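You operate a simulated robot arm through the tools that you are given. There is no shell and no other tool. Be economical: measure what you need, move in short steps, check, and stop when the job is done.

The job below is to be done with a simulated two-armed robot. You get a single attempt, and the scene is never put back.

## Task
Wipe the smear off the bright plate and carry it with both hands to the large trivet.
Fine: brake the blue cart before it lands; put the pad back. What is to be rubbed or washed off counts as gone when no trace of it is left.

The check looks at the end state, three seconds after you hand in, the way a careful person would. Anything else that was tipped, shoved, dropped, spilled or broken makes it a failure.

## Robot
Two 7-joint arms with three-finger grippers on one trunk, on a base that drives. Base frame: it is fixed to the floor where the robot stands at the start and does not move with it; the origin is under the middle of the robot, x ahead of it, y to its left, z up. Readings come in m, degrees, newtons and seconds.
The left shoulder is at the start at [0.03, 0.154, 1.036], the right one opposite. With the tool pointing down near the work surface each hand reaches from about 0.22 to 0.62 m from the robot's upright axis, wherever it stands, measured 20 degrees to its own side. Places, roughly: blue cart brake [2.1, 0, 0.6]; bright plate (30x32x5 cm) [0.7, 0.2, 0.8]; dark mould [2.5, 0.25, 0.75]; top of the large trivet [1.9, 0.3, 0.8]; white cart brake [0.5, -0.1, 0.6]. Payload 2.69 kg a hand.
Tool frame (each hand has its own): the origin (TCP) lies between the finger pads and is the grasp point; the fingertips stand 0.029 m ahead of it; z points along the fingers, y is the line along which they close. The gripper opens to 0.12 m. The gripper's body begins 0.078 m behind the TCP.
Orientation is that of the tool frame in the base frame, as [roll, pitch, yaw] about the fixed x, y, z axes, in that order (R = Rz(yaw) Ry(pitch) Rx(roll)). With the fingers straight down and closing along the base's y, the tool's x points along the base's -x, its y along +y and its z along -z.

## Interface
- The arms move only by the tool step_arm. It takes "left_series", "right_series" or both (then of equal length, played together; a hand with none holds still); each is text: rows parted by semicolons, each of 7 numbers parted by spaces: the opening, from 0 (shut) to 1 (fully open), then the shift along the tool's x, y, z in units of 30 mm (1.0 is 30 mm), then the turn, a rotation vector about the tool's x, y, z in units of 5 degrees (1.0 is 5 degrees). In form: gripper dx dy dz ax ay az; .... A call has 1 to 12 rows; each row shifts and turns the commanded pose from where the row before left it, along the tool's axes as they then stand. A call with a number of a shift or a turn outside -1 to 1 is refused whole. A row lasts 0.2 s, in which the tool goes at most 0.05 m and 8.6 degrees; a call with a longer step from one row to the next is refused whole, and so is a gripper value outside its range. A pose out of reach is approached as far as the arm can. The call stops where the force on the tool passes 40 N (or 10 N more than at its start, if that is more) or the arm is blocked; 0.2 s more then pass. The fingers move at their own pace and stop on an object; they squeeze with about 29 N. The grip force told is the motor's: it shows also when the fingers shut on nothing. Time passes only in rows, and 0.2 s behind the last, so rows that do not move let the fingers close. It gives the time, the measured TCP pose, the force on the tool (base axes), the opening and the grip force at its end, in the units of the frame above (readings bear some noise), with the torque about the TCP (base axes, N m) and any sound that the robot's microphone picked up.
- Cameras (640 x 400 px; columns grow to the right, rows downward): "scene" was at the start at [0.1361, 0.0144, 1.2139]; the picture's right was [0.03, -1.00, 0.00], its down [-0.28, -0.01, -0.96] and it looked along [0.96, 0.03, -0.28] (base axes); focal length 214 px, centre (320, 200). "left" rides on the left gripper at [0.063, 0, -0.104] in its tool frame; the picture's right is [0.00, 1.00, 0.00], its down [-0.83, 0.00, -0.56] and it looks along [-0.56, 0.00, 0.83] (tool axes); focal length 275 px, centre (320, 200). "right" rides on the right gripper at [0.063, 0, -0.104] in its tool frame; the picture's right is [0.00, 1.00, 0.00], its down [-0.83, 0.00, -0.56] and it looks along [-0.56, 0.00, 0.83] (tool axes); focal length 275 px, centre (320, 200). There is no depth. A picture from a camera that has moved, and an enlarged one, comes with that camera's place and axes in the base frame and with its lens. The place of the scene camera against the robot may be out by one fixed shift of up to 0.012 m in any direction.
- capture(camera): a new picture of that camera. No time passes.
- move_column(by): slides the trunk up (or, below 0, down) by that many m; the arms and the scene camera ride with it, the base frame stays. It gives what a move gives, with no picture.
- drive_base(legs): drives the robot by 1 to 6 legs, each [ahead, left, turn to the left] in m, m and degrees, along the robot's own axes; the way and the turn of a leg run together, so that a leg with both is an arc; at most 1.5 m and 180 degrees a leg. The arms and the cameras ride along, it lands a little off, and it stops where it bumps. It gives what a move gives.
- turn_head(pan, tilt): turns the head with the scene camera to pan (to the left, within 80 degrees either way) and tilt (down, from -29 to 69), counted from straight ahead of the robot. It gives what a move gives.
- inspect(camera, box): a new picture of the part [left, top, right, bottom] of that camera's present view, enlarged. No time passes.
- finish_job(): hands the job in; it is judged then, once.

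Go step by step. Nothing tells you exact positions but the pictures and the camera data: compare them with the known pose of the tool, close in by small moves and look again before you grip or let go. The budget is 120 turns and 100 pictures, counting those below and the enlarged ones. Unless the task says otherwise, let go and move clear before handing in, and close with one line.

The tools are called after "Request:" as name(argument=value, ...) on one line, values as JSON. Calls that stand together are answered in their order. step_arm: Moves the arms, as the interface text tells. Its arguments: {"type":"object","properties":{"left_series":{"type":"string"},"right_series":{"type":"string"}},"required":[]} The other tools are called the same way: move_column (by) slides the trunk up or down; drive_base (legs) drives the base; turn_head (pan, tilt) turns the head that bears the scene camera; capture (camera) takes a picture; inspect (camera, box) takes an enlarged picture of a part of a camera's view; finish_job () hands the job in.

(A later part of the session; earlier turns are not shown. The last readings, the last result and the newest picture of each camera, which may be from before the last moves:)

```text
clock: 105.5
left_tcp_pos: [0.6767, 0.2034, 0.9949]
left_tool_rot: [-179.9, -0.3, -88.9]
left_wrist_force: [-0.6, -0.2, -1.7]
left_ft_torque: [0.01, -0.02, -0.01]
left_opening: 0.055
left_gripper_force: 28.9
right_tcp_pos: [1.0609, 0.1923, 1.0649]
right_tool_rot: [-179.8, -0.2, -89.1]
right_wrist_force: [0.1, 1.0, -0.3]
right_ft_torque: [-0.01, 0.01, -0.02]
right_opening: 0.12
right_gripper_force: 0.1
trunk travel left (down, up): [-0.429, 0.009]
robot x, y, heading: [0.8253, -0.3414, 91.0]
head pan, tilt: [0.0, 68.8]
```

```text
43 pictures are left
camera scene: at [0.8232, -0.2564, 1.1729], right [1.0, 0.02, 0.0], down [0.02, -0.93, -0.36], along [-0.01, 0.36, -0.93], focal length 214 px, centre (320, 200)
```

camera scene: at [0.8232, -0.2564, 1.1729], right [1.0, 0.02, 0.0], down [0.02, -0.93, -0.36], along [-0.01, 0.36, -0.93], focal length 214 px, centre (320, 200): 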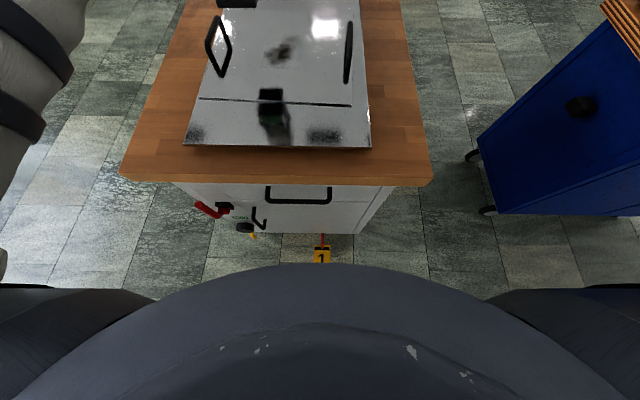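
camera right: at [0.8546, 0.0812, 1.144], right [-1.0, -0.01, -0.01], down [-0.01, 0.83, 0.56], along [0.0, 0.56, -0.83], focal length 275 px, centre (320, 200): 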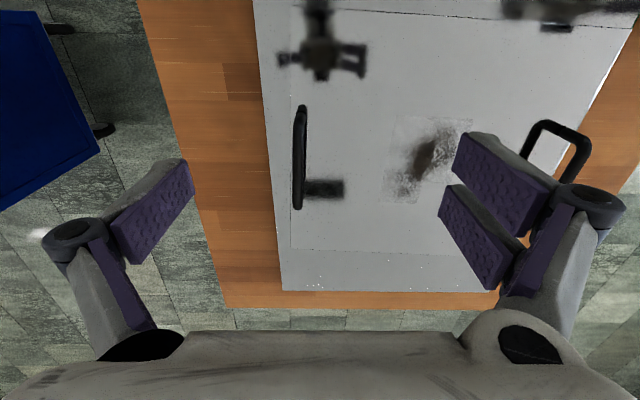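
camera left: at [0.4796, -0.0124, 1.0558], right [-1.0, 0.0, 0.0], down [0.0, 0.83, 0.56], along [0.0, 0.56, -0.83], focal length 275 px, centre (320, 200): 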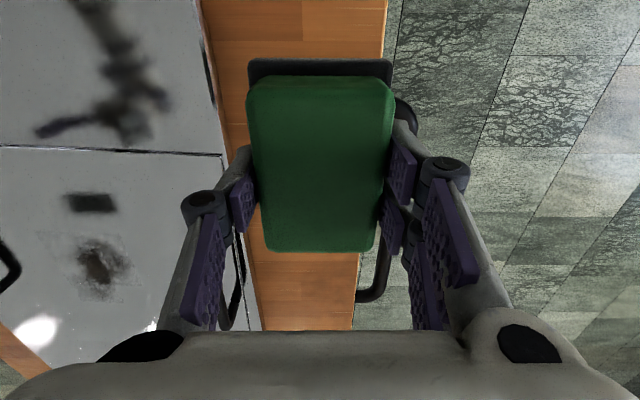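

The cart and plate are unmoved and nothing is touched visibly. The left hand is now better placed, so I descend toward the smear.

Request:
step_arm(left_series="0 0 -.5 .9 0 0 0; 0 0 -.5 .9 0 0 0; 0 0 -.5 .9 0 0 0; 0 0 -.2 .3 0 0 0; 0 0 0 0 0 0 0")

Request:
capture(camera="left")

Request:
inspect(camera="scene", box=[170, 0, 390, 150])

```text
clock: 106.8
left_tcp_pos: [0.7313, 0.2114, 0.9065]
left_tool_rot: [-179.9, -0.1, -89.1]
left_wrist_force: [0.2, 0.1, -0.6]
left_ft_torque: [-0.01, 0.03, 0.02]
left_opening: 0.0554
left_gripper_force: 28.8
left hand out of reach, approached as far as the arm can: row 1, 3
right_tcp_pos: [1.0616, 0.1922, 1.0654]
right_tool_rot: [-179.7, -0.1, -89.1]
right_wrist_force: [0.3, 0.0, 0.5]
right_ft_torque: [0.0, 0.02, -0.01]
right_opening: 0.1201
right_gripper_force: 0.0
trunk travel left (down, up): [-0.429, 0.009]
robot x, y, heading: [0.8261, -0.3388, 91.1]
head pan, tilt: [0.0, 68.8]
```

```text
42 pictures are left
camera left: at [0.732, 0.1497, 1.0106], right [-1.0, -0.01, 0.0], down [-0.01, 0.83, 0.55], along [-0.01, 0.55, -0.83], focal length 275 px, centre (320, 200)
```

left: 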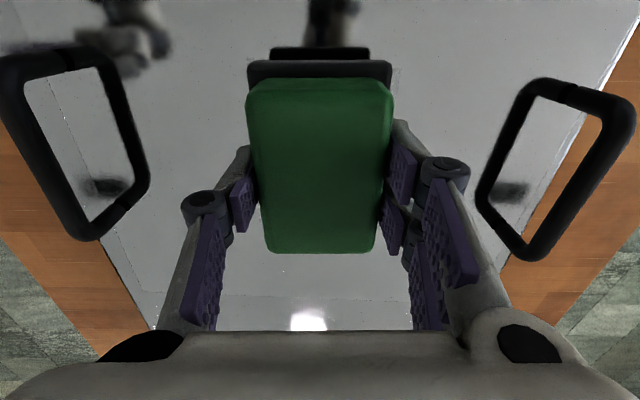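

```text
2.67 times, centred on (280, 75) of scene
camera zoom: at [0.8233, -0.2564, 1.1728], right [1.0, 0.02, 0.0], down [0.02, -0.93, -0.36], along [-0.01, 0.36, -0.93], focal length 572 px, centre (427, 533)
```

zoom: 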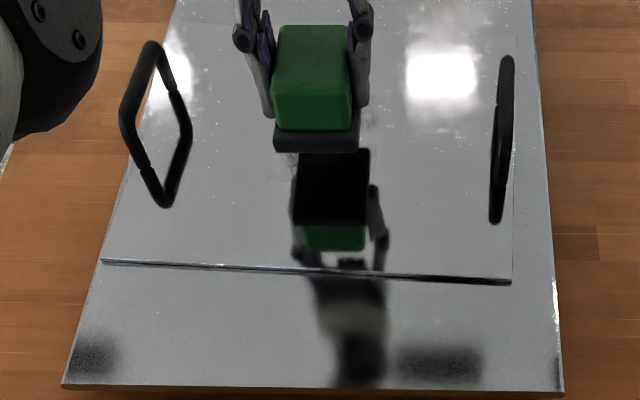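

The pad is centred between the handles right over the smear. I lower gently until there's contact force.

Request:
step_arm(left_series="0 0 0 .2 0 0 0; 0 0 0 .2 0 0 0; 0 0 0 .2 0 0 0")

```text
clock: 107.5
left_tcp_pos: [0.7316, 0.2114, 0.8879]
left_tool_rot: [-179.9, -0.1, -89.0]
left_wrist_force: [0.2, 0.0, -2.6]
left_ft_torque: [0.0, 0.03, 0.0]
left_opening: 0.0554
left_gripper_force: 28.7
right_tcp_pos: [1.0619, 0.1925, 1.0654]
right_tool_rot: [-179.7, -0.2, -89.1]
right_wrist_force: [-0.4, -0.8, -0.1]
right_ft_torque: [0.03, -0.02, 0.04]
right_opening: 0.1199
right_gripper_force: 0.1
trunk travel left (down, up): [-0.429, 0.009]
robot x, y, heading: [0.8272, -0.3405, 91.1]
head pan, tilt: [0.0, 68.8]
```

Request:
step_arm(left_series="0 0 0 .15 0 0 0; 0 0 0 .15 0 0 0")

```text
clock: 108.2
left_tcp_pos: [0.7313, 0.2129, 0.8795]
left_tool_rot: [180.0, -0.2, -89.0]
left_wrist_force: [0.3, 0.3, -0.5]
left_ft_torque: [0.08, -0.02, -0.01]
left_opening: 0.0554
left_gripper_force: 28.7
right_tcp_pos: [1.0625, 0.1916, 1.065]
right_tool_rot: [-179.7, -0.1, -89.1]
right_wrist_force: [-0.2, -0.6, -0.4]
right_ft_torque: [0.02, -0.01, -0.01]
right_opening: 0.1199
right_gripper_force: 0.0
trunk travel left (down, up): [-0.429, 0.009]
robot x, y, heading: [0.8272, -0.3383, 91.2]
head pan, tilt: [0.0, 68.8]
```

Request:
step_arm(left_series="0 0 0 .13 0 0 0; 0 0 0 .13 0 0 0")

```text
clock: 108.8
left_tcp_pos: [0.7317, 0.2124, 0.8805]
left_tool_rot: [180.0, 0.5, -88.9]
left_wrist_force: [-1.0, -4.9, 35.3]
left_ft_torque: [-0.76, 0.21, -0.02]
left_opening: 0.0555
left_gripper_force: 28.9
right_tcp_pos: [1.062, 0.189, 1.0702]
right_tool_rot: [-179.7, 0.3, -89.1]
right_wrist_force: [0.4, 0.0, 0.1]
right_ft_torque: [0.01, 0.0, 0.0]
right_opening: 0.1197
right_gripper_force: 0.0
trunk travel left (down, up): [-0.429, 0.009]
robot x, y, heading: [0.8248, -0.3404, 91.0]
head pan, tilt: [0.0, 68.8]
```

Contact is at TCP z 0.880 with 35 N; I ease to about 12 N and stroke across the smear.

Request:
step_arm(left_series="0 0 0 -.17 0 0 0; 0 0 .8 0 0 0 0; 0 0 .8 0 0 0 0; 0 -.4 0 0 0 0 0; 0 0 -.8 0 0 0 0; 0 0 -.8 0 0 0 0; 0 0 -.8 0 0 0 0; 0 0 -.8 0 0 0 0; 0 -.4 0 0 0 0 0; 0 0 .8 0 0 0 0; 0 0 .8 0 0 0 0; 0 0 .8 0 0 0 0")

Request:
capture(camera="left")

```text
clock: 111.3
left_tcp_pos: [0.7029, 0.2008, 0.8787]
left_tool_rot: [-179.8, 0.3, -89.0]
left_wrist_force: [15.4, 0.3, 33.1]
left_ft_torque: [-0.19, -0.14, 0.2]
left_opening: 0.0554
left_gripper_force: 28.8
left hand out of reach, approached as far as the arm can: row 2, 3, 4, 6, 7, 8, 9
right_tcp_pos: [1.0623, 0.1901, 1.067]
right_tool_rot: [-179.8, 0.0, -89.2]
right_wrist_force: [0.2, 0.1, 0.5]
right_ft_torque: [0.0, -0.03, 0.01]
right_opening: 0.12
right_gripper_force: 0.0
trunk travel left (down, up): [-0.429, 0.009]
robot x, y, heading: [0.828, -0.3371, 91.5]
head pan, tilt: [0.0, 68.8]
```

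```text
40 pictures are left
camera left: at [0.7035, 0.1384, 0.9828], right [-1.0, -0.01, 0.0], down [-0.01, 0.83, 0.56], along [0.0, 0.56, -0.83], focal length 275 px, centre (320, 200)
```

left: 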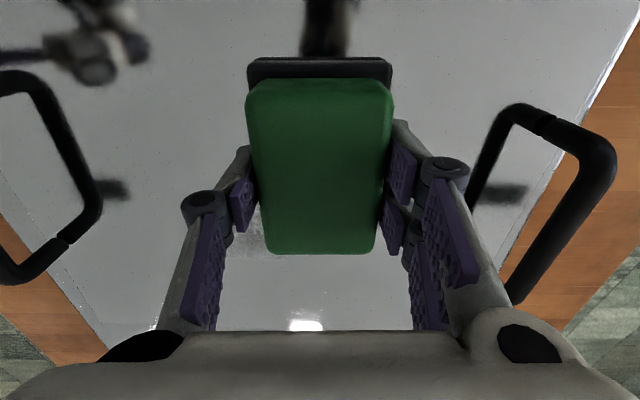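

Most of the smear went, but the arm can't reach far enough forward. I lift the pad a little, drive 3–4 cm ahead and look at what is left.

Request:
step_arm(left_series="0 0 0 -.5 0 0 0; 0 0 0 -.5 0 0 0; 0 0 0 0 0 0 0")

Request:
drive_base(legs=[[0.045, 0, 0]])

Request:
inspect(camera="scene", box=[170, 0, 390, 150])

Request:
capture(camera="left")

```text
clock: 112.2
left_tcp_pos: [0.7008, 0.202, 0.9045]
left_tool_rot: [-180.0, -0.2, -88.9]
left_wrist_force: [-0.2, -0.2, -0.4]
left_ft_torque: [0.01, 0.01, 0.02]
left_opening: 0.0553
left_gripper_force: 29.1
right_tcp_pos: [1.0596, 0.1921, 1.0647]
right_tool_rot: [-179.7, -0.2, -89.1]
right_wrist_force: [-0.5, -0.8, -0.6]
right_ft_torque: [0.01, -0.01, 0.02]
right_opening: 0.1202
right_gripper_force: 0.0
trunk travel left (down, up): [-0.429, 0.009]
robot x, y, heading: [0.8255, -0.3364, 91.2]
head pan, tilt: [0.0, 68.8]
```

```text
clock: 112.8
left_tcp_pos: [0.6972, 0.2007, 0.9053]
left_tool_rot: [180.0, -0.3, -88.9]
left_wrist_force: [0.6, 0.0, -0.6]
left_ft_torque: [0.0, -0.01, 0.0]
left_opening: 0.0555
left_gripper_force: 29.6
right_tcp_pos: [1.0591, 0.193, 1.0656]
right_tool_rot: [-179.7, -0.2, -89.0]
right_wrist_force: [0.9, 0.9, 0.4]
right_ft_torque: [0.0, -0.03, -0.03]
right_opening: 0.1201
right_gripper_force: 0.0
trunk travel left (down, up): [-0.429, 0.009]
robot x, y, heading: [0.8277, -0.3359, 91.1]
head pan, tilt: [0.0, 68.8]
stopped in leg 1: the robot was blocked; the commanded pose is now the measured one
```

```text
2.67 times, centred on (280, 75) of scene
camera zoom: at [0.8224, -0.2564, 1.1728], right [1.0, 0.02, 0.0], down [0.02, -0.93, -0.36], along [-0.01, 0.36, -0.93], focal length 572 px, centre (427, 533)
```

zoom: 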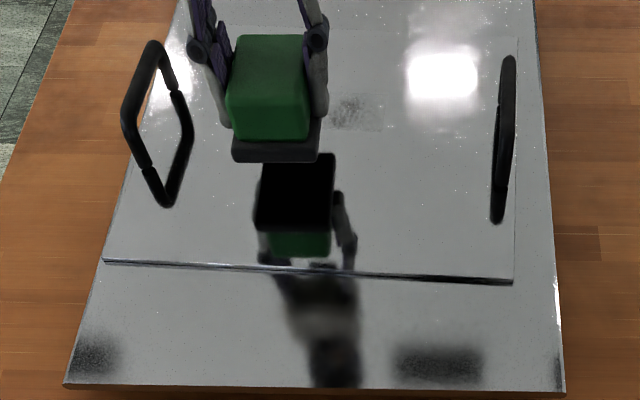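

```text
38 pictures are left
camera left: at [0.6993, 0.14, 1.0092], right [-1.0, -0.01, 0.0], down [-0.01, 0.83, 0.55], along [-0.01, 0.55, -0.83], focal length 275 px, centre (320, 200)
```

left: 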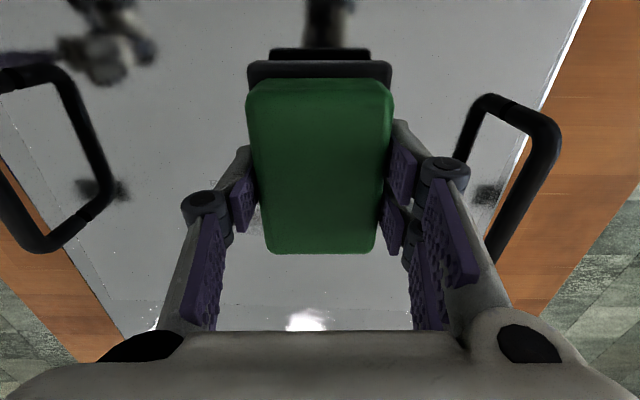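

A faint rest remains at about [0.748, 0.257]. Turning the robot a bit to the right brings the left shoulder forward; I raise the pad over handle height, back off slightly and turn 16° right.

Request:
step_arm(left_series="0 0 0 -.9 0 0 0; 0 0 0 -.9 0 0 0; 0 0 0 -.9 0 0 0; 0 0 0 0 0 0 0")

Request:
drive_base(legs=[[-0.02, 0, 0], [0, 0, -16]])

```text
clock: 113.8
left_tcp_pos: [0.6989, 0.1996, 0.9854]
left_tool_rot: [180.0, -0.2, -88.9]
left_wrist_force: [0.3, -0.1, -1.3]
left_ft_torque: [-0.03, 0.0, -0.02]
left_opening: 0.0553
left_gripper_force: 28.5
right_tcp_pos: [1.0596, 0.1932, 1.0643]
right_tool_rot: [-179.8, -0.2, -89.0]
right_wrist_force: [-0.4, 0.7, -0.3]
right_ft_torque: [-0.01, -0.01, -0.01]
right_opening: 0.12
right_gripper_force: 0.0
trunk travel left (down, up): [-0.429, 0.009]
robot x, y, heading: [0.8267, -0.3378, 91.2]
head pan, tilt: [0.0, 68.8]
```

```text
clock: 115.5
left_tcp_pos: [0.8534, 0.1951, 0.9862]
left_tool_rot: [-179.9, -0.2, -104.9]
left_wrist_force: [1.5, -0.8, -0.8]
left_ft_torque: [-0.01, 0.03, 0.0]
left_opening: 0.0556
left_gripper_force: 28.8
right_tcp_pos: [1.1987, 0.0881, 1.0657]
right_tool_rot: [-179.7, 0.0, -105.2]
right_wrist_force: [0.3, -0.2, -0.3]
right_ft_torque: [0.01, 0.03, 0.01]
right_opening: 0.1201
right_gripper_force: 0.1
trunk travel left (down, up): [-0.429, 0.009]
robot x, y, heading: [0.827, -0.3539, 75.2]
head pan, tilt: [0.0, 68.8]
```

Request:
step_arm(left_series="0 -.14 .78 0 0 0 0; 0 -.14 .78 0 0 0 0; 0 -.14 .78 0 0 0 0; 0 -.14 .78 0 0 0 0; 0 -.14 .78 0 0 0 0; 0 0 0 .9 0 0 0; 0 0 0 .9 0 0 0; 0 0 0 .9 0 0 0; 0 0 0 0 0 0 0")

```text
clock: 117.5
left_tcp_pos: [0.7474, 0.249, 0.9049]
left_tool_rot: [180.0, -0.4, -105.1]
left_wrist_force: [0.5, -0.4, -0.5]
left_ft_torque: [0.04, -0.02, 0.02]
left_opening: 0.0557
left_gripper_force: 29.0
left hand out of reach, approached as far as the arm can: row 4, 5, 6, 7, 8
right_tcp_pos: [1.1986, 0.0865, 1.0659]
right_tool_rot: [-179.6, -0.1, -105.0]
right_wrist_force: [0.4, 0.2, 0.5]
right_ft_torque: [-0.03, -0.02, -0.01]
right_opening: 0.1199
right_gripper_force: 0.1
trunk travel left (down, up): [-0.429, 0.009]
robot x, y, heading: [0.8241, -0.3576, 74.9]
head pan, tilt: [0.0, 68.8]
```

Request:
step_arm(left_series="0 0 0 .45 0 0 0; 0 0 0 .45 0 0 0; 0 0 -.7 0 0 0 0; 0 0 -.7 0 0 0 0; 0 0 .8 0 0 0 0; 0 0 .8 0 0 0 0; 0 0 .8 0 0 0 0; 0 .5 0 0 0 0 0; 0 0 -.8 0 0 0 0; 0 0 -.8 0 0 0 0; 0 0 -.8 0 0 0 0")

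Request:
step_arm(left_series="0 0 .5 -.5 0 0 0; 0 .7 0 -.5 0 0 0; 0 .7 0 -.5 0 0 0; 0 .7 0 0 0 0 0; 0 0 0 0 0 0 0")

Request:
capture(camera="scene")

Request:
capture(camera="left")

```text
clock: 119.9
left_tcp_pos: [0.7879, 0.2385, 0.8792]
left_tool_rot: [179.9, -0.2, -104.9]
left_wrist_force: [-6.0, 2.8, 16.8]
left_ft_torque: [0.84, 0.07, 0.27]
left_opening: 0.0553
left_gripper_force: 29.2
left hand out of reach, approached as far as the arm can: row 8
right_tcp_pos: [1.1983, 0.0854, 1.0671]
right_tool_rot: [-179.7, -0.1, -105.1]
right_wrist_force: [-0.6, 0.3, 0.5]
right_ft_torque: [0.05, 0.03, 0.0]
right_opening: 0.1198
right_gripper_force: 0.0
trunk travel left (down, up): [-0.429, 0.009]
robot x, y, heading: [0.824, -0.3597, 75.1]
head pan, tilt: [0.0, 68.8]
```

```text
clock: 121.1
left_tcp_pos: [0.7742, 0.2395, 0.9299]
left_tool_rot: [179.9, -0.3, -105.0]
left_wrist_force: [0.5, 1.2, -1.0]
left_ft_torque: [0.03, 0.01, 0.01]
left_opening: 0.0554
left_gripper_force: 28.8
left hand out of reach, approached as far as the arm can: row 2, 3, 4
right_tcp_pos: [1.1984, 0.0868, 1.0655]
right_tool_rot: [-179.7, -0.1, -105.0]
right_wrist_force: [-0.5, -0.3, -0.8]
right_ft_torque: [0.01, 0.01, -0.03]
right_opening: 0.1199
right_gripper_force: 0.0
trunk travel left (down, up): [-0.429, 0.009]
robot x, y, heading: [0.8275, -0.3573, 75.3]
head pan, tilt: [0.0, 68.8]
```

```text
37 pictures are left
camera scene: at [0.8423, -0.2788, 1.1728], right [0.97, -0.26, 0.0], down [-0.24, -0.9, -0.36], along [0.09, 0.35, -0.93], focal length 214 px, centre (320, 200)
```

scene: 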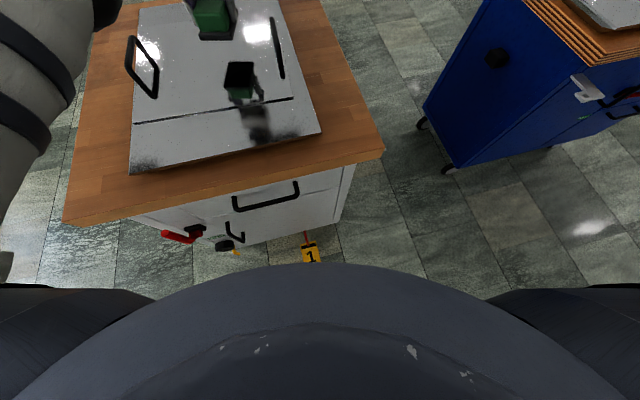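

```text
36 pictures are left
camera left: at [0.7573, 0.18, 1.0357], right [-0.96, 0.26, 0.0], down [0.22, 0.8, 0.55], along [0.15, 0.53, -0.83], focal length 275 px, centre (320, 200)
```

left: 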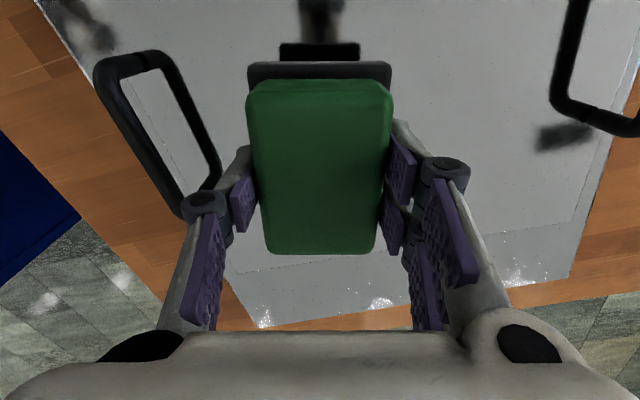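

The plate looks clean now, but the pad hides part of it. I lift high, turn back and drive so the pad comes over its home spot.

Request:
step_arm(left_series="0 0 0 -.9 0 0 0; 0 0 0 -.9 0 0 0; 0 0 0 0 0 0 0")

Request:
drive_base(legs=[[0, 0, 15]])

Request:
drive_base(legs=[[-0.14, 0, 0], [0, 0.145, 0]])

Request:
turn_head(pan=0, tilt=50)

Request:
inspect(camera="scene", box=[210, 60, 430, 200])

Request:
capture(camera="left")

```text
clock: 121.9
left_tcp_pos: [0.7708, 0.2265, 0.9811]
left_tool_rot: [-180.0, -0.3, -105.0]
left_wrist_force: [0.6, 0.3, -0.4]
left_ft_torque: [-0.03, -0.02, -0.01]
left_opening: 0.0552
left_gripper_force: 28.8
left hand out of reach, approached as far as the arm can: row 2
right_tcp_pos: [1.1978, 0.0871, 1.0642]
right_tool_rot: [-179.7, -0.2, -105.1]
right_wrist_force: [0.2, -0.5, 0.6]
right_ft_torque: [-0.05, -0.02, 0.0]
right_opening: 0.12
right_gripper_force: 0.0
trunk travel left (down, up): [-0.429, 0.009]
robot x, y, heading: [0.8294, -0.3534, 75.2]
head pan, tilt: [0.0, 68.8]
```

```text
clock: 123.2
left_tcp_pos: [0.6215, 0.1928, 0.9812]
left_tool_rot: [180.0, -0.2, -90.1]
left_wrist_force: [-0.5, -0.8, -1.3]
left_ft_torque: [0.01, -0.03, 0.02]
left_opening: 0.0555
left_gripper_force: 29.0
right_tcp_pos: [1.0709, 0.1675, 1.0652]
right_tool_rot: [-179.6, -0.1, -90.2]
right_wrist_force: [-0.3, -0.4, 0.7]
right_ft_torque: [-0.01, -0.01, 0.03]
right_opening: 0.1201
right_gripper_force: 0.1
trunk travel left (down, up): [-0.429, 0.009]
robot x, y, heading: [0.8255, -0.3554, 90.0]
head pan, tilt: [0.0, 68.8]
```

```text
clock: 125.9
left_tcp_pos: [0.4755, 0.0523, 0.9823]
left_tool_rot: [-180.0, -0.2, -89.9]
left_wrist_force: [0.1, 0.6, -1.1]
left_ft_torque: [0.03, -0.05, 0.01]
left_opening: 0.0553
left_gripper_force: 29.1
right_tcp_pos: [0.9252, 0.0294, 1.0646]
right_tool_rot: [-179.5, -0.1, -90.0]
right_wrist_force: [0.2, -1.0, -0.3]
right_ft_torque: [0.0, -0.03, 0.03]
right_opening: 0.1197
right_gripper_force: 0.1
trunk travel left (down, up): [-0.429, 0.009]
robot x, y, heading: [0.6781, -0.4963, 90.1]
head pan, tilt: [0.0, 68.8]
```

```text
clock: 126.7
left_tcp_pos: [0.4768, 0.0528, 0.9813]
left_tool_rot: [179.9, -0.2, -89.9]
left_wrist_force: [1.2, 0.1, -1.2]
left_ft_torque: [-0.01, 0.0, 0.02]
left_opening: 0.0551
left_gripper_force: 29.0
right_tcp_pos: [0.9258, 0.0302, 1.0655]
right_tool_rot: [-179.7, -0.3, -90.0]
right_wrist_force: [0.7, -0.1, -0.5]
right_ft_torque: [0.03, 0.0, -0.01]
right_opening: 0.1202
right_gripper_force: 0.0
trunk travel left (down, up): [-0.429, 0.009]
robot x, y, heading: [0.6844, -0.4985, 90.1]
head pan, tilt: [0.0, 50.0]
```

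```text
2.86 times, centred on (320, 130) of scene
camera zoom: at [0.6798, -0.3947, 1.1947], right [1.0, 0.0, 0.0], down [0.0, -0.77, -0.64], along [0.0, 0.64, -0.77], focal length 613 px, centre (320, 400)
```

zoom: 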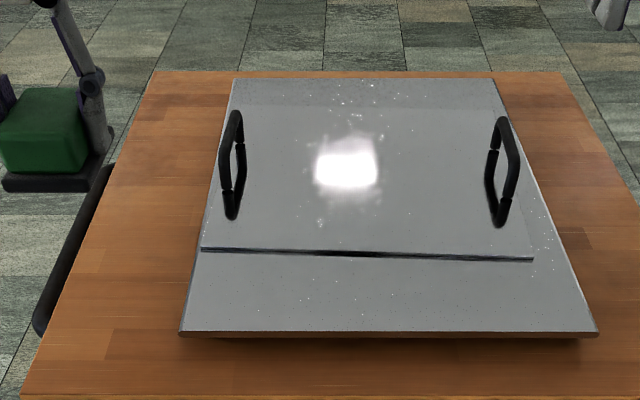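

```text
34 pictures are left
camera left: at [0.476, -0.0086, 1.0862], right [-1.0, 0.0, 0.0], down [0.0, 0.83, 0.55], along [0.0, 0.55, -0.83], focal length 275 px, centre (320, 200)
```

left: 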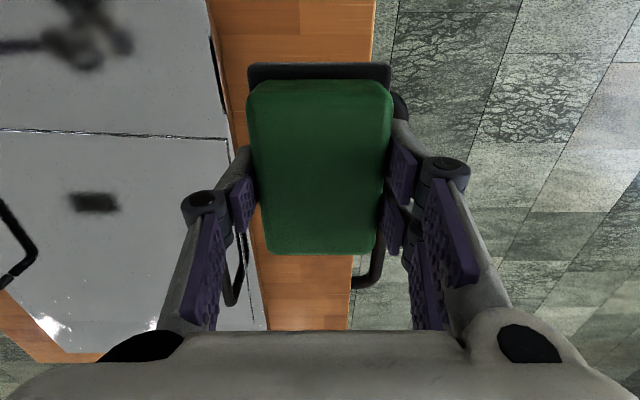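

The plate looks clean; I zoom from the left hand camera, where there's no glare on the smear's place, before putting the pad down.

Request:
inspect(camera="left", box=[30, 180, 190, 310])

Request:
capture(camera="right")

```text
3.08 times, centred on (110, 245) of left
camera zoom: at [0.476, -0.0086, 1.0862], right [-1.0, 0.0, 0.0], down [0.0, 0.83, 0.55], along [0.0, 0.55, -0.83], focal length 847 px, centre (966, 62)
```

zoom: 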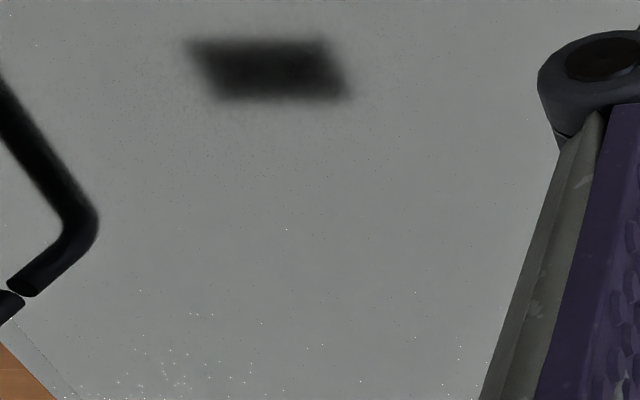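

```text
32 pictures are left
camera right: at [0.9246, -0.0314, 1.1699], right [-1.0, 0.0, -0.01], down [-0.01, 0.83, 0.55], along [0.0, 0.55, -0.83], focal length 275 px, centre (320, 200)
```

right: 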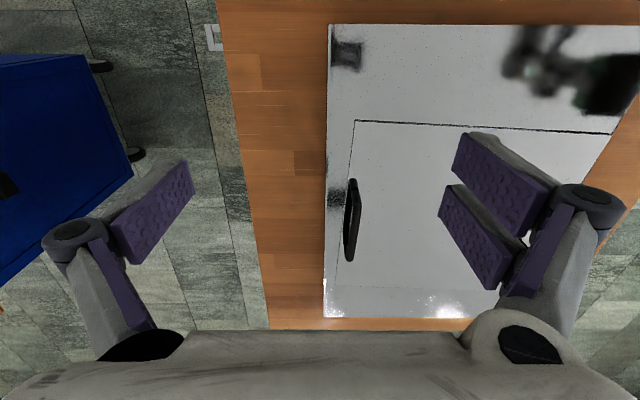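

The plate is clean. I set the pad back where it was (TCP [0.479, 0.050], z 0.847).

Request:
step_arm(left_series="0 .09 -.1 .9 0 0 0; 0 0 0 .9 0 0 0; 0 0 0 .9 0 0 0; 0 0 0 .9 0 0 0; 0 0 0 .6 0 0 0; 0 0 0 .15 0 0 0; 0 0 0 0 0 0 0")

```text
clock: 128.3
left_tcp_pos: [0.4789, 0.0501, 0.8512]
left_tool_rot: [-179.9, -0.1, -89.9]
left_wrist_force: [0.2, 0.1, -1.4]
left_ft_torque: [-0.03, -0.02, -0.02]
left_opening: 0.0555
left_gripper_force: 29.2
right_tcp_pos: [0.9251, 0.0302, 1.0646]
right_tool_rot: [-179.7, -0.2, -90.0]
right_wrist_force: [-0.7, -0.1, 0.2]
right_ft_torque: [0.03, 0.0, 0.03]
right_opening: 0.1201
right_gripper_force: 0.2
trunk travel left (down, up): [-0.429, 0.009]
robot x, y, heading: [0.6836, -0.4964, 89.9]
head pan, tilt: [0.0, 50.0]
```

Request:
step_arm(left_series="0 0 0 .13 0 0 0; 0 0 0 .08 0 0 0; .72 0 0 0 0 0 0; .72 0 0 0 0 0 0; .72 0 0 -.6 0 0 0; .72 0 0 -1 0 0 0; .72 0 0 -1 0 0 0; .72 0 0 -1 0 0 0; .72 0 0 -1 0 0 0; 1 0 0 -1 0 0 0")

Request:
capture(camera="left")

```text
clock: 130.5
left_tcp_pos: [0.4792, 0.0487, 1.012]
left_tool_rot: [-180.0, -0.3, -89.9]
left_wrist_force: [0.1, -0.4, 0.5]
left_ft_torque: [0.0, 0.04, 0.04]
left_opening: 0.1201
left_gripper_force: 0.1
right_tcp_pos: [0.9243, 0.0289, 1.0656]
right_tool_rot: [-179.7, -0.3, -90.0]
right_wrist_force: [-0.8, -0.1, -0.1]
right_ft_torque: [0.04, 0.02, 0.0]
right_opening: 0.1201
right_gripper_force: 0.1
trunk travel left (down, up): [-0.429, 0.009]
robot x, y, heading: [0.6817, -0.4938, 90.3]
head pan, tilt: [0.0, 50.0]
```

```text
31 pictures are left
camera left: at [0.4793, -0.0126, 1.1168], right [-1.0, 0.0, 0.0], down [0.0, 0.83, 0.55], along [0.0, 0.55, -0.83], focal length 275 px, centre (320, 200)
```

left: 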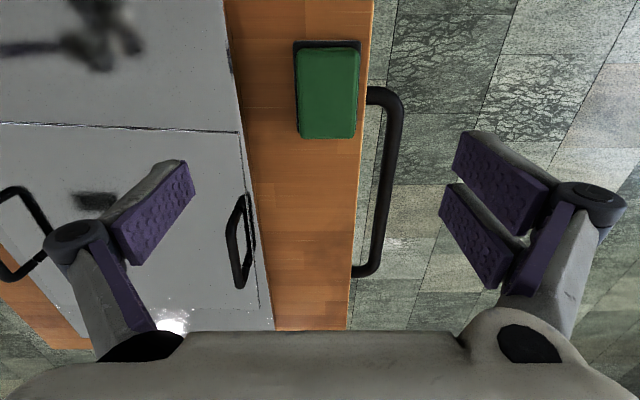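

The pad is back in place. Now I drive close to the plate, keeping clear of the floor pedal, and bring both hands above the handles.

Request:
drive_base(legs=[[0.17, -0.025, 0]])

Request:
step_arm(left_series="1 0 -.5 0 0 0 0; 1 0 -.5 0 0 0 0; 1 0 -.5 0 0 0 0; 1 0 -.5 0 0 0 0; 1 0 -.47 0 0 0 0; 1 0 0 0 0 0 0", right_series="1 0 .5 .3 0 0 0; 1 0 .5 .3 0 0 0; 1 0 .5 .3 0 0 0; 1 0 .5 .3 0 0 0; 1 0 .43 .3 0 0 0; 1 0 0 0 0 0 0")

Request:
capture(camera="left")

Request:
capture(camera="right")

```text
clock: 132.0
left_tcp_pos: [0.5053, 0.2207, 1.0124]
left_tool_rot: [-180.0, -0.2, -89.9]
left_wrist_force: [0.4, 0.2, 0.0]
left_ft_torque: [0.0, -0.03, 0.0]
left_opening: 0.1198
left_gripper_force: 0.0
right_tcp_pos: [0.9505, 0.2021, 1.064]
right_tool_rot: [-179.7, -0.2, -90.1]
right_wrist_force: [-0.4, 0.6, -0.5]
right_ft_torque: [-0.02, 0.04, 0.01]
right_opening: 0.1201
right_gripper_force: 0.1
trunk travel left (down, up): [-0.429, 0.009]
robot x, y, heading: [0.7034, -0.3239, 89.8]
head pan, tilt: [0.0, 50.0]
```

```text
clock: 133.4
left_tcp_pos: [0.5776, 0.2127, 1.0115]
left_tool_rot: [-179.9, -0.2, -90.1]
left_wrist_force: [0.5, -0.5, 0.5]
left_ft_torque: [0.02, -0.01, 0.03]
left_opening: 0.12
left_gripper_force: 0.0
left hand out of reach, approached as far as the arm can: row 3, 5
right_tcp_pos: [0.8777, 0.2135, 1.0233]
right_tool_rot: [-179.6, -0.2, -90.0]
right_wrist_force: [-0.2, 0.6, -0.7]
right_ft_torque: [-0.02, 0.01, -0.01]
right_opening: 0.1201
right_gripper_force: 0.1
right hand out of reach, approached as far as the arm can: row 1, 2, 3, 5
trunk travel left (down, up): [-0.429, 0.009]
robot x, y, heading: [0.7056, -0.3234, 89.8]
head pan, tilt: [0.0, 50.0]
```

```text
30 pictures are left
camera left: at [0.5773, 0.1519, 1.1152], right [-1.0, 0.0, 0.0], down [0.0, 0.83, 0.55], along [0.0, 0.55, -0.83], focal length 275 px, centre (320, 200)
```

left: 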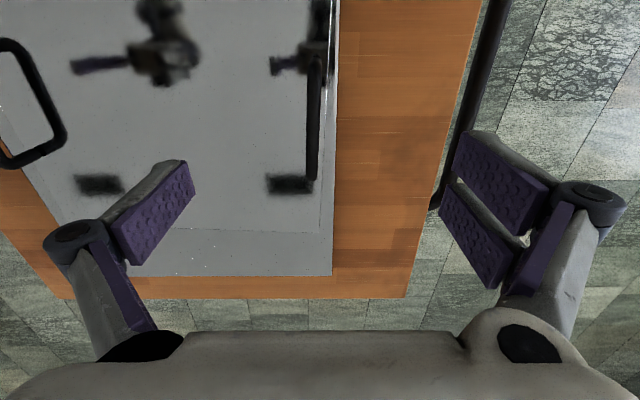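

```text
29 pictures are left
camera right: at [0.8766, 0.1527, 1.1292], right [-1.0, 0.0, -0.01], down [-0.01, 0.83, 0.55], along [0.0, 0.55, -0.83], focal length 275 px, centre (320, 200)
```

right: 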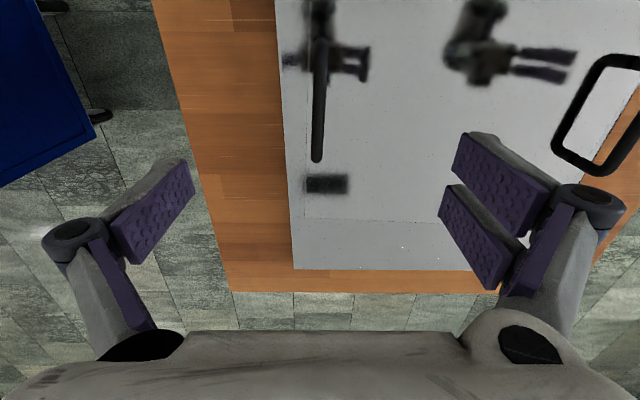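

Both hands are over the handles (bars at x 0.583 and 0.878, mid y about 0.225). I descend most of the way and check.

Request:
step_arm(left_series=".6 -.1 -.09 .7 0 0 0; .6 -.1 -.09 .7 0 0 0; .6 0 0 .7 0 0 0; .6 0 0 .7 0 0 0; .6 0 0 .5 0 0 0; .6 0 0 0 0 0 0", right_series=".6 -.1 0 .8 0 0 0; .6 -.1 0 .8 0 0 0; .6 0 0 .8 0 0 0; .6 0 0 .8 0 0 0; .6 0 0 .5 0 0 0; .6 0 0 0 0 0 0")

Request:
capture(camera="left")

Request:
capture(camera="right")

```text
clock: 134.8
left_tcp_pos: [0.5845, 0.2306, 0.9132]
left_tool_rot: [179.9, -0.2, -90.0]
left_wrist_force: [0.6, 0.8, 0.5]
left_ft_torque: [-0.02, 0.01, -0.02]
left_opening: 0.0718
left_gripper_force: 0.1
left hand out of reach, approached as far as the arm can: row 3, 4
right_tcp_pos: [0.8755, 0.238, 0.9165]
right_tool_rot: [-179.6, -0.2, -90.1]
right_wrist_force: [0.7, -0.3, -0.5]
right_ft_torque: [0.0, -0.03, 0.0]
right_opening: 0.0719
right_gripper_force: 0.1
right hand out of reach, approached as far as the arm can: row 1, 2, 3, 4
trunk travel left (down, up): [-0.429, 0.009]
robot x, y, heading: [0.7054, -0.3259, 89.9]
head pan, tilt: [0.0, 50.0]
```

```text
28 pictures are left
camera left: at [0.5854, 0.1693, 1.0179], right [-1.0, 0.0, 0.0], down [0.0, 0.83, 0.55], along [0.0, 0.55, -0.83], focal length 275 px, centre (320, 200)
```

left: 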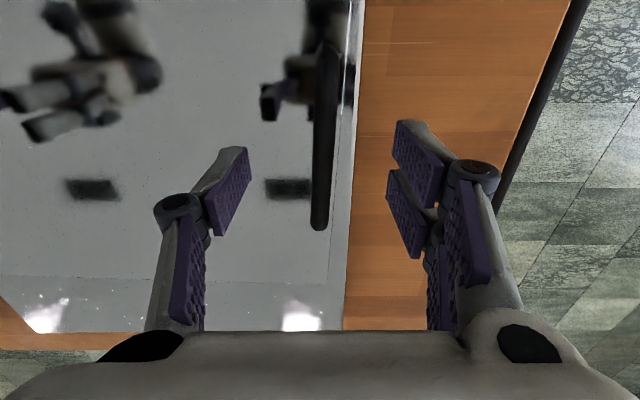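

```text
27 pictures are left
camera right: at [0.8751, 0.1768, 1.0228], right [-1.0, 0.0, -0.01], down [-0.01, 0.83, 0.55], along [0.0, 0.55, -0.83], focal length 275 px, centre (320, 200)
```

right: 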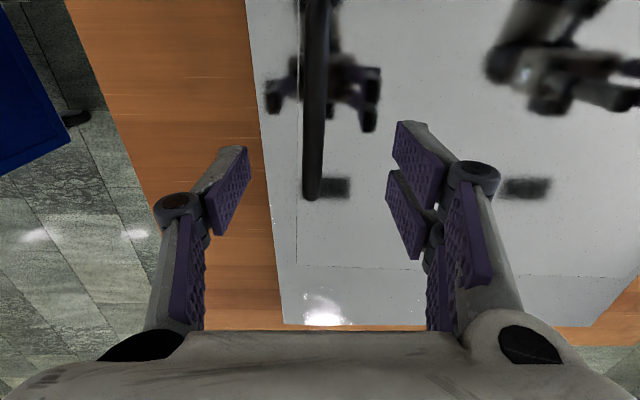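

Bars are centred between the fingers (right hand needs 4 mm outward). I descend the last 3 cm and check forces.

Request:
step_arm(left_series=".6 .1 0 .48 0 0 0; .6 .1 0 .48 0 0 0; .6 0 0 0 0 0 0", right_series=".6 .2 -.07 .54 0 0 0; .6 .2 -.07 .54 0 0 0; .6 0 0 0 0 0 0")

Request:
capture(camera="left")

Request:
capture(camera="right")

```text
clock: 135.6
left_tcp_pos: [0.5868, 0.2313, 0.8858]
left_tool_rot: [180.0, -0.2, -90.0]
left_wrist_force: [-0.2, 0.5, 0.5]
left_ft_torque: [-0.01, 0.02, -0.05]
left_opening: 0.0721
left_gripper_force: 0.0
left hand out of reach, approached as far as the arm can: row 1, 2
right_tcp_pos: [0.8797, 0.2411, 0.8866]
right_tool_rot: [-179.6, -0.2, -90.1]
right_wrist_force: [-0.7, -0.3, -0.4]
right_ft_torque: [0.01, 0.02, 0.0]
right_opening: 0.072
right_gripper_force: 0.0
right hand out of reach, approached as far as the arm can: row 1, 2
trunk travel left (down, up): [-0.429, 0.009]
robot x, y, heading: [0.7084, -0.3286, 90.2]
head pan, tilt: [0.0, 50.0]
```

```text
26 pictures are left
camera left: at [0.5872, 0.1716, 0.9902], right [-1.0, 0.0, 0.0], down [0.0, 0.83, 0.55], along [0.0, 0.55, -0.83], focal length 275 px, centre (320, 200)
```

left: 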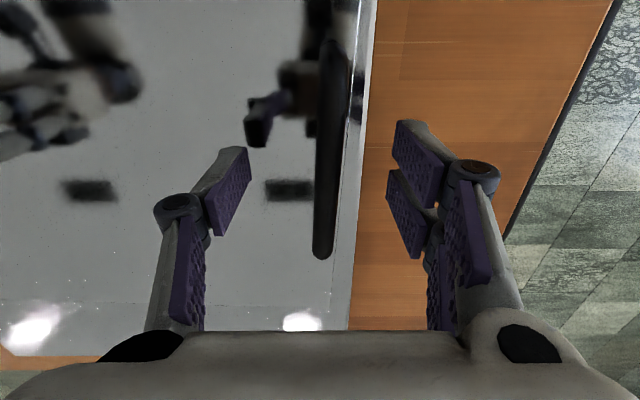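

```text
25 pictures are left
camera right: at [0.8782, 0.1803, 0.9912], right [-1.0, 0.0, -0.01], down [-0.01, 0.83, 0.55], along [0.0, 0.55, -0.83], focal length 275 px, centre (320, 200)
```

right: 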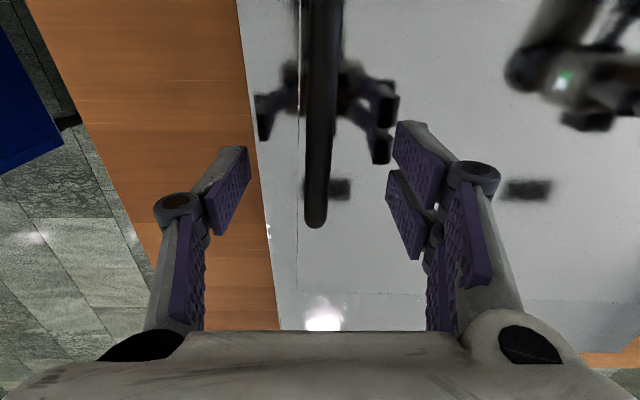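

The left hand is at mid-handle; the right about 2 cm forward of its middle. I back the base 1.2 cm so both are balanced about the plate's centre, then grip.

Request:
drive_base(legs=[[-0.012, 0, 0]])

Request:
step_arm(left_series="0 0 0 0 0 0 0; 0 0 0 0 0 0 0; 0 0 0 0 0 0 0", right_series="0 0 0 0 0 0 0; 0 0 0 0 0 0 0; 0 0 0 0 0 0 0")

```text
clock: 136.3
left_tcp_pos: [0.5875, 0.2211, 0.8857]
left_tool_rot: [-180.0, -0.3, -90.0]
left_wrist_force: [0.5, 0.0, 0.2]
left_ft_torque: [0.02, 0.01, 0.02]
left_opening: 0.0719
left_gripper_force: 0.1
right_tcp_pos: [0.8796, 0.2293, 0.8867]
right_tool_rot: [-179.6, -0.2, -90.1]
right_wrist_force: [0.6, 0.1, 0.2]
right_ft_torque: [-0.01, -0.03, 0.0]
right_opening: 0.072
right_gripper_force: 0.0
trunk travel left (down, up): [-0.429, 0.009]
robot x, y, heading: [0.7058, -0.3362, 90.1]
head pan, tilt: [0.0, 50.0]
```

```text
clock: 137.2
left_tcp_pos: [0.5853, 0.2212, 0.8864]
left_tool_rot: [179.8, -0.4, -90.0]
left_wrist_force: [-22.6, -4.6, 1.1]
left_ft_torque: [0.13, 0.24, -1.11]
left_opening: 0.0122
left_gripper_force: 29.0
right_tcp_pos: [0.8803, 0.2302, 0.8861]
right_tool_rot: [-179.3, -0.1, -90.3]
right_wrist_force: [20.5, 6.9, 0.4]
right_ft_torque: [0.14, -0.19, -0.77]
right_opening: 0.0116
right_gripper_force: 29.2
trunk travel left (down, up): [-0.429, 0.009]
robot x, y, heading: [0.7077, -0.3393, 89.9]
head pan, tilt: [0.0, 50.0]
```

Both handles are held (12 mm). I relieve the sideways strain and lift slowly by about 1.5 cm first.

Request:
step_arm(left_series="0 0 .12 0 0 0 0; 0 0 0 -.25 0 0 0; 0 0 0 -.25 0 0 0", right_series="0 0 -.12 0 0 0 0; 0 0 0 -.25 0 0 0; 0 0 0 -.25 0 0 0")

```text
clock: 137.9
left_tcp_pos: [0.5838, 0.2204, 0.9005]
left_tool_rot: [-179.8, -0.6, -90.2]
left_wrist_force: [-3.0, -5.8, -5.8]
left_ft_torque: [-0.51, 0.1, -0.94]
left_opening: 0.012
left_gripper_force: 29.2
right_tcp_pos: [0.8808, 0.2299, 0.9011]
right_tool_rot: [-179.8, -0.2, -90.0]
right_wrist_force: [3.8, 6.2, -5.3]
right_ft_torque: [0.44, -0.08, -0.89]
right_opening: 0.0121
right_gripper_force: 29.0
trunk travel left (down, up): [-0.429, 0.009]
robot x, y, heading: [0.7045, -0.3405, 90.1]
head pan, tilt: [0.0, 50.0]
```

Request:
step_arm(left_series="0 0 0 -.33 0 0 0; 0 0 0 -.33 0 0 0; 0 0 0 -.33 0 0 0; 0 0 0 -.33 0 0 0", right_series="0 0 0 -.33 0 0 0; 0 0 0 -.33 0 0 0; 0 0 0 -.33 0 0 0; 0 0 0 -.33 0 0 0")

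Request:
capture(camera="scene")

```text
clock: 138.9
left_tcp_pos: [0.5843, 0.2177, 0.9384]
left_tool_rot: [-179.8, -0.4, -90.2]
left_wrist_force: [13.5, -5.6, -6.2]
left_ft_torque: [-0.34, -0.13, -0.84]
left_opening: 0.0121
left_gripper_force: 28.8
left hand out of reach, approached as far as the arm can: row 4
right_tcp_pos: [0.8814, 0.2241, 0.9409]
right_tool_rot: [-179.7, -0.3, -89.9]
right_wrist_force: [-13.2, 6.3, -4.3]
right_ft_torque: [0.27, 0.11, -1.03]
right_opening: 0.012
right_gripper_force: 28.8
right hand out of reach, approached as far as the arm can: row 3
trunk travel left (down, up): [-0.429, 0.009]
robot x, y, heading: [0.7101, -0.3396, 90.1]
head pan, tilt: [0.0, 50.0]
```

```text
24 pictures are left
camera scene: at [0.7046, -0.2343, 1.1946], right [1.0, 0.0, 0.0], down [0.0, -0.77, -0.64], along [0.0, 0.64, -0.77], focal length 214 px, centre (320, 200)
```

scene: 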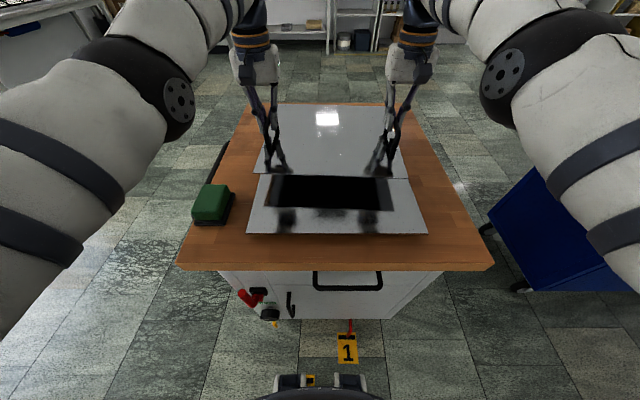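

The plate hangs level, 5 cm up (about 11 N in total). I back straight away from the white cart.

Request:
drive_base(legs=[[-0.3, 0, 0], [-0.3, 0, 0]])

Request:
capture(camera="scene")

```text
clock: 142.6
left_tcp_pos: [0.5857, -0.3822, 0.9388]
left_tool_rot: [-179.7, -0.4, -89.9]
left_wrist_force: [25.8, -5.0, -5.4]
left_ft_torque: [-0.16, -0.21, -0.73]
left_opening: 0.0119
left_gripper_force: 29.0
right_tcp_pos: [0.882, -0.3735, 0.9403]
right_tool_rot: [-179.9, -0.3, -90.0]
right_wrist_force: [-26.2, 4.6, -4.4]
right_ft_torque: [0.18, 0.31, -1.09]
right_opening: 0.0121
right_gripper_force: 29.1
trunk travel left (down, up): [-0.429, 0.009]
robot x, y, heading: [0.7069, -0.936, 90.3]
head pan, tilt: [0.0, 50.0]
```

```text
23 pictures are left
camera scene: at [0.7057, -0.8334, 1.1947], right [1.0, 0.0, 0.0], down [0.0, -0.77, -0.64], along [0.0, 0.64, -0.77], focal length 214 px, centre (320, 200)
```

scene: 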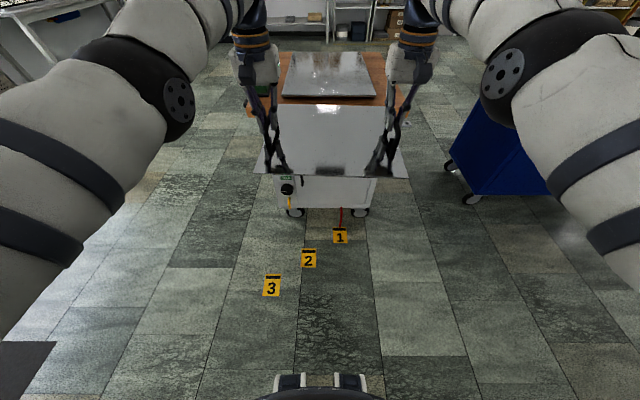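

The hands have drifted to pulling apart at 26 N; I relieve that, then strafe toward the blue cart.

Request:
step_arm(left_series="0 0 -.12 0 0 0 0; 0 0 0 0 0 0 0", right_series="0 0 .12 0 0 0 0; 0 0 0 0 0 0 0")

Request:
drive_base(legs=[[0, -0.6, 0]])

```text
clock: 143.2
left_tcp_pos: [0.5857, -0.3823, 0.9398]
left_tool_rot: [179.9, -0.6, -89.7]
left_wrist_force: [-30.0, -5.8, -4.9]
left_ft_torque: [-0.07, 0.28, -1.06]
left_opening: 0.0124
left_gripper_force: 29.5
right_tcp_pos: [0.882, -0.3721, 0.9392]
right_tool_rot: [-179.5, -0.2, -90.3]
right_wrist_force: [30.3, 7.3, -5.0]
right_ft_torque: [0.09, -0.27, -0.71]
right_opening: 0.0119
right_gripper_force: 28.8
trunk travel left (down, up): [-0.429, 0.009]
robot x, y, heading: [0.7081, -0.9376, 90.3]
head pan, tilt: [0.0, 50.0]
```

```text
clock: 148.3
left_tcp_pos: [1.1788, -0.3792, 0.94]
left_tool_rot: [179.9, -0.4, -89.8]
left_wrist_force: [-38.6, -8.0, -5.4]
left_ft_torque: [-0.12, 0.4, -1.12]
left_opening: 0.0121
left_gripper_force: 29.0
right_tcp_pos: [1.4757, -0.3699, 0.9393]
right_tool_rot: [-179.4, -0.2, -90.1]
right_wrist_force: [38.5, 7.3, -4.7]
right_ft_torque: [0.11, -0.38, -0.68]
right_opening: 0.0121
right_gripper_force: 29.4
trunk travel left (down, up): [-0.429, 0.009]
robot x, y, heading: [1.2995, -0.9339, 90.6]
head pan, tilt: [0.0, 50.0]
```

I overcorrected (stiffer than thought); a shift of 2.4 mm each the other way should zero it.

Request:
step_arm(left_series="0 0 .08 0 0 0 0; 0 0 0 0 0 0 0", right_series="0 0 -.08 0 0 0 0; 0 0 0 0 0 0 0")

Request:
drive_base(legs=[[0, -0.545, -0.5]])

Request:
turn_head(pan=0, tilt=30)

Request:
capture(camera="scene")

```text
clock: 148.9
left_tcp_pos: [1.1798, -0.3795, 0.9375]
left_tool_rot: [-179.9, -0.5, -89.9]
left_wrist_force: [18.8, -5.9, -6.1]
left_ft_torque: [-0.87, -0.07, -0.84]
left_opening: 0.0116
left_gripper_force: 28.7
right_tcp_pos: [1.476, -0.3694, 0.9399]
right_tool_rot: [-179.6, 0.0, -90.0]
right_wrist_force: [-18.6, 5.4, -5.9]
right_ft_torque: [0.85, 0.14, -1.07]
right_opening: 0.0117
right_gripper_force: 28.8
trunk travel left (down, up): [-0.429, 0.009]
robot x, y, heading: [1.3066, -0.9329, 90.3]
head pan, tilt: [0.0, 50.0]
```

```text
clock: 153.6
left_tcp_pos: [1.7291, -0.3785, 0.9386]
left_tool_rot: [-179.7, -0.5, -90.3]
left_wrist_force: [31.0, -6.0, -4.8]
left_ft_torque: [-0.17, -0.28, -0.7]
left_opening: 0.0118
left_gripper_force: 28.5
right_tcp_pos: [2.0256, -0.3706, 0.9396]
right_tool_rot: [-179.7, -0.2, -90.6]
right_wrist_force: [-32.0, 5.2, -5.3]
right_ft_torque: [0.13, 0.35, -1.14]
right_opening: 0.0117
right_gripper_force: 29.4
trunk travel left (down, up): [-0.429, 0.009]
robot x, y, heading: [1.8478, -0.9351, 89.7]
head pan, tilt: [0.0, 50.0]
```

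```text
clock: 154.4
left_tcp_pos: [1.7285, -0.3779, 0.9384]
left_tool_rot: [-179.7, -0.6, -90.5]
left_wrist_force: [1.4, -7.1, -5.9]
left_ft_torque: [-0.31, 0.02, -0.89]
left_opening: 0.0117
left_gripper_force: 28.8
right_tcp_pos: [2.026, -0.3704, 0.9397]
right_tool_rot: [-179.7, -0.2, -90.6]
right_wrist_force: [-1.0, 6.2, -5.5]
right_ft_torque: [0.36, 0.04, -0.93]
right_opening: 0.0117
right_gripper_force: 28.9
trunk travel left (down, up): [-0.429, 0.009]
robot x, y, heading: [1.8459, -0.9328, 89.6]
head pan, tilt: [0.0, 30.0]
```

```text
22 pictures are left
camera scene: at [1.8448, -0.8167, 1.2241], right [1.0, 0.0, 0.0], down [0.0, -0.5, -0.87], along [0.0, 0.87, -0.5], focal length 214 px, centre (320, 200)
```

scene: 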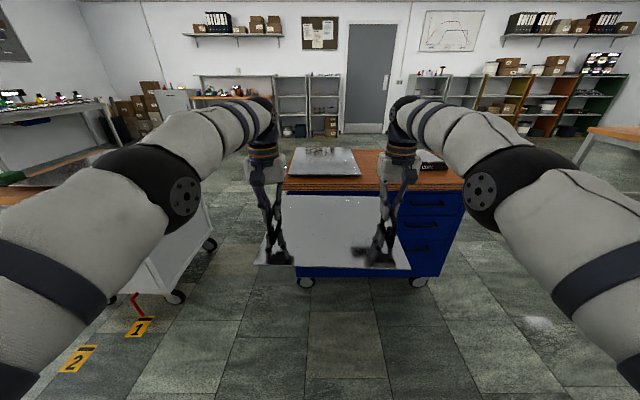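

The plate is aligned in front of the blue cart, forces near zero. I zoom on the trivet to align.

Request:
inspect(camera="scene", box=[260, 130, 420, 230])

```text
4.00 times, centred on (340, 180) of scene
camera zoom: at [1.8448, -0.8167, 1.2241], right [1.0, 0.0, 0.0], down [0.0, -0.5, -0.87], along [0.0, 0.87, -0.5], focal length 858 px, centre (240, 280)
```

zoom: 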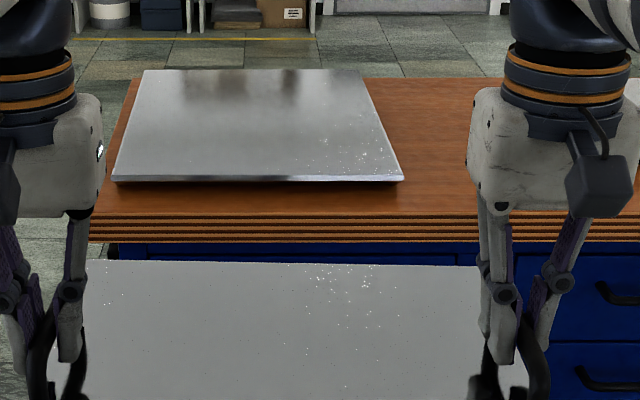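

Trivet centre is about [1.866, 0.33]; plate centre now [1.877, -0.374]. I drive ahead in stages, first 0.45 m with 1 cm left.

Request:
drive_base(legs=[[0.45, 0.012, 0.4]])

Request:
turn_head(pan=0, tilt=45)

Request:
capture(camera="scene")

```text
clock: 157.1
left_tcp_pos: [1.7092, 0.0698, 0.9391]
left_tool_rot: [-179.8, -0.4, -89.8]
left_wrist_force: [4.9, -6.2, -5.7]
left_ft_torque: [0.11, -0.05, -0.9]
left_opening: 0.0118
left_gripper_force: 29.4
right_tcp_pos: [2.0073, 0.08, 0.939]
right_tool_rot: [-179.8, -0.3, -90.0]
right_wrist_force: [-4.2, 5.3, -4.5]
right_ft_torque: [-0.2, 0.09, -0.92]
right_opening: 0.0118
right_gripper_force: 29.0
trunk travel left (down, up): [-0.429, 0.009]
robot x, y, heading: [1.8353, -0.4831, 90.2]
head pan, tilt: [0.0, 30.0]
```

```text
clock: 157.9
left_tcp_pos: [1.7106, 0.0699, 0.9389]
left_tool_rot: [-179.7, -0.6, -89.8]
left_wrist_force: [0.7, -6.1, -4.8]
left_ft_torque: [-0.27, 0.03, -0.89]
left_opening: 0.0117
left_gripper_force: 28.8
right_tcp_pos: [2.0077, 0.0806, 0.9399]
right_tool_rot: [-179.8, -0.1, -89.9]
right_wrist_force: [0.7, 5.9, -5.8]
right_ft_torque: [0.28, 0.01, -0.88]
right_opening: 0.0118
right_gripper_force: 28.7
trunk travel left (down, up): [-0.429, 0.009]
robot x, y, heading: [1.8364, -0.4804, 90.5]
head pan, tilt: [0.0, 45.0]
```

```text
20 pictures are left
camera scene: at [1.8314, -0.3764, 1.2017], right [1.0, 0.01, 0.0], down [0.0, -0.71, -0.71], along [0.0, 0.71, -0.71], focal length 214 px, centre (320, 200)
```

scene: 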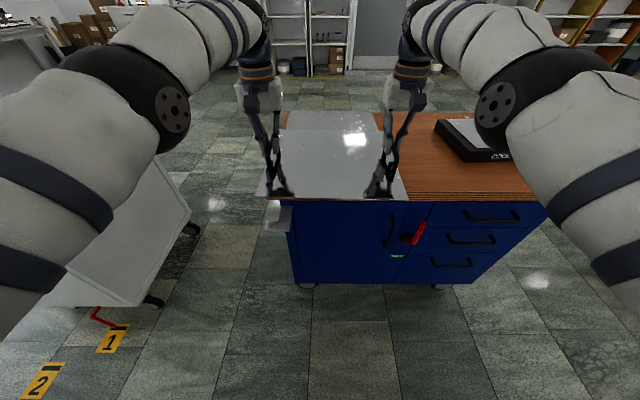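

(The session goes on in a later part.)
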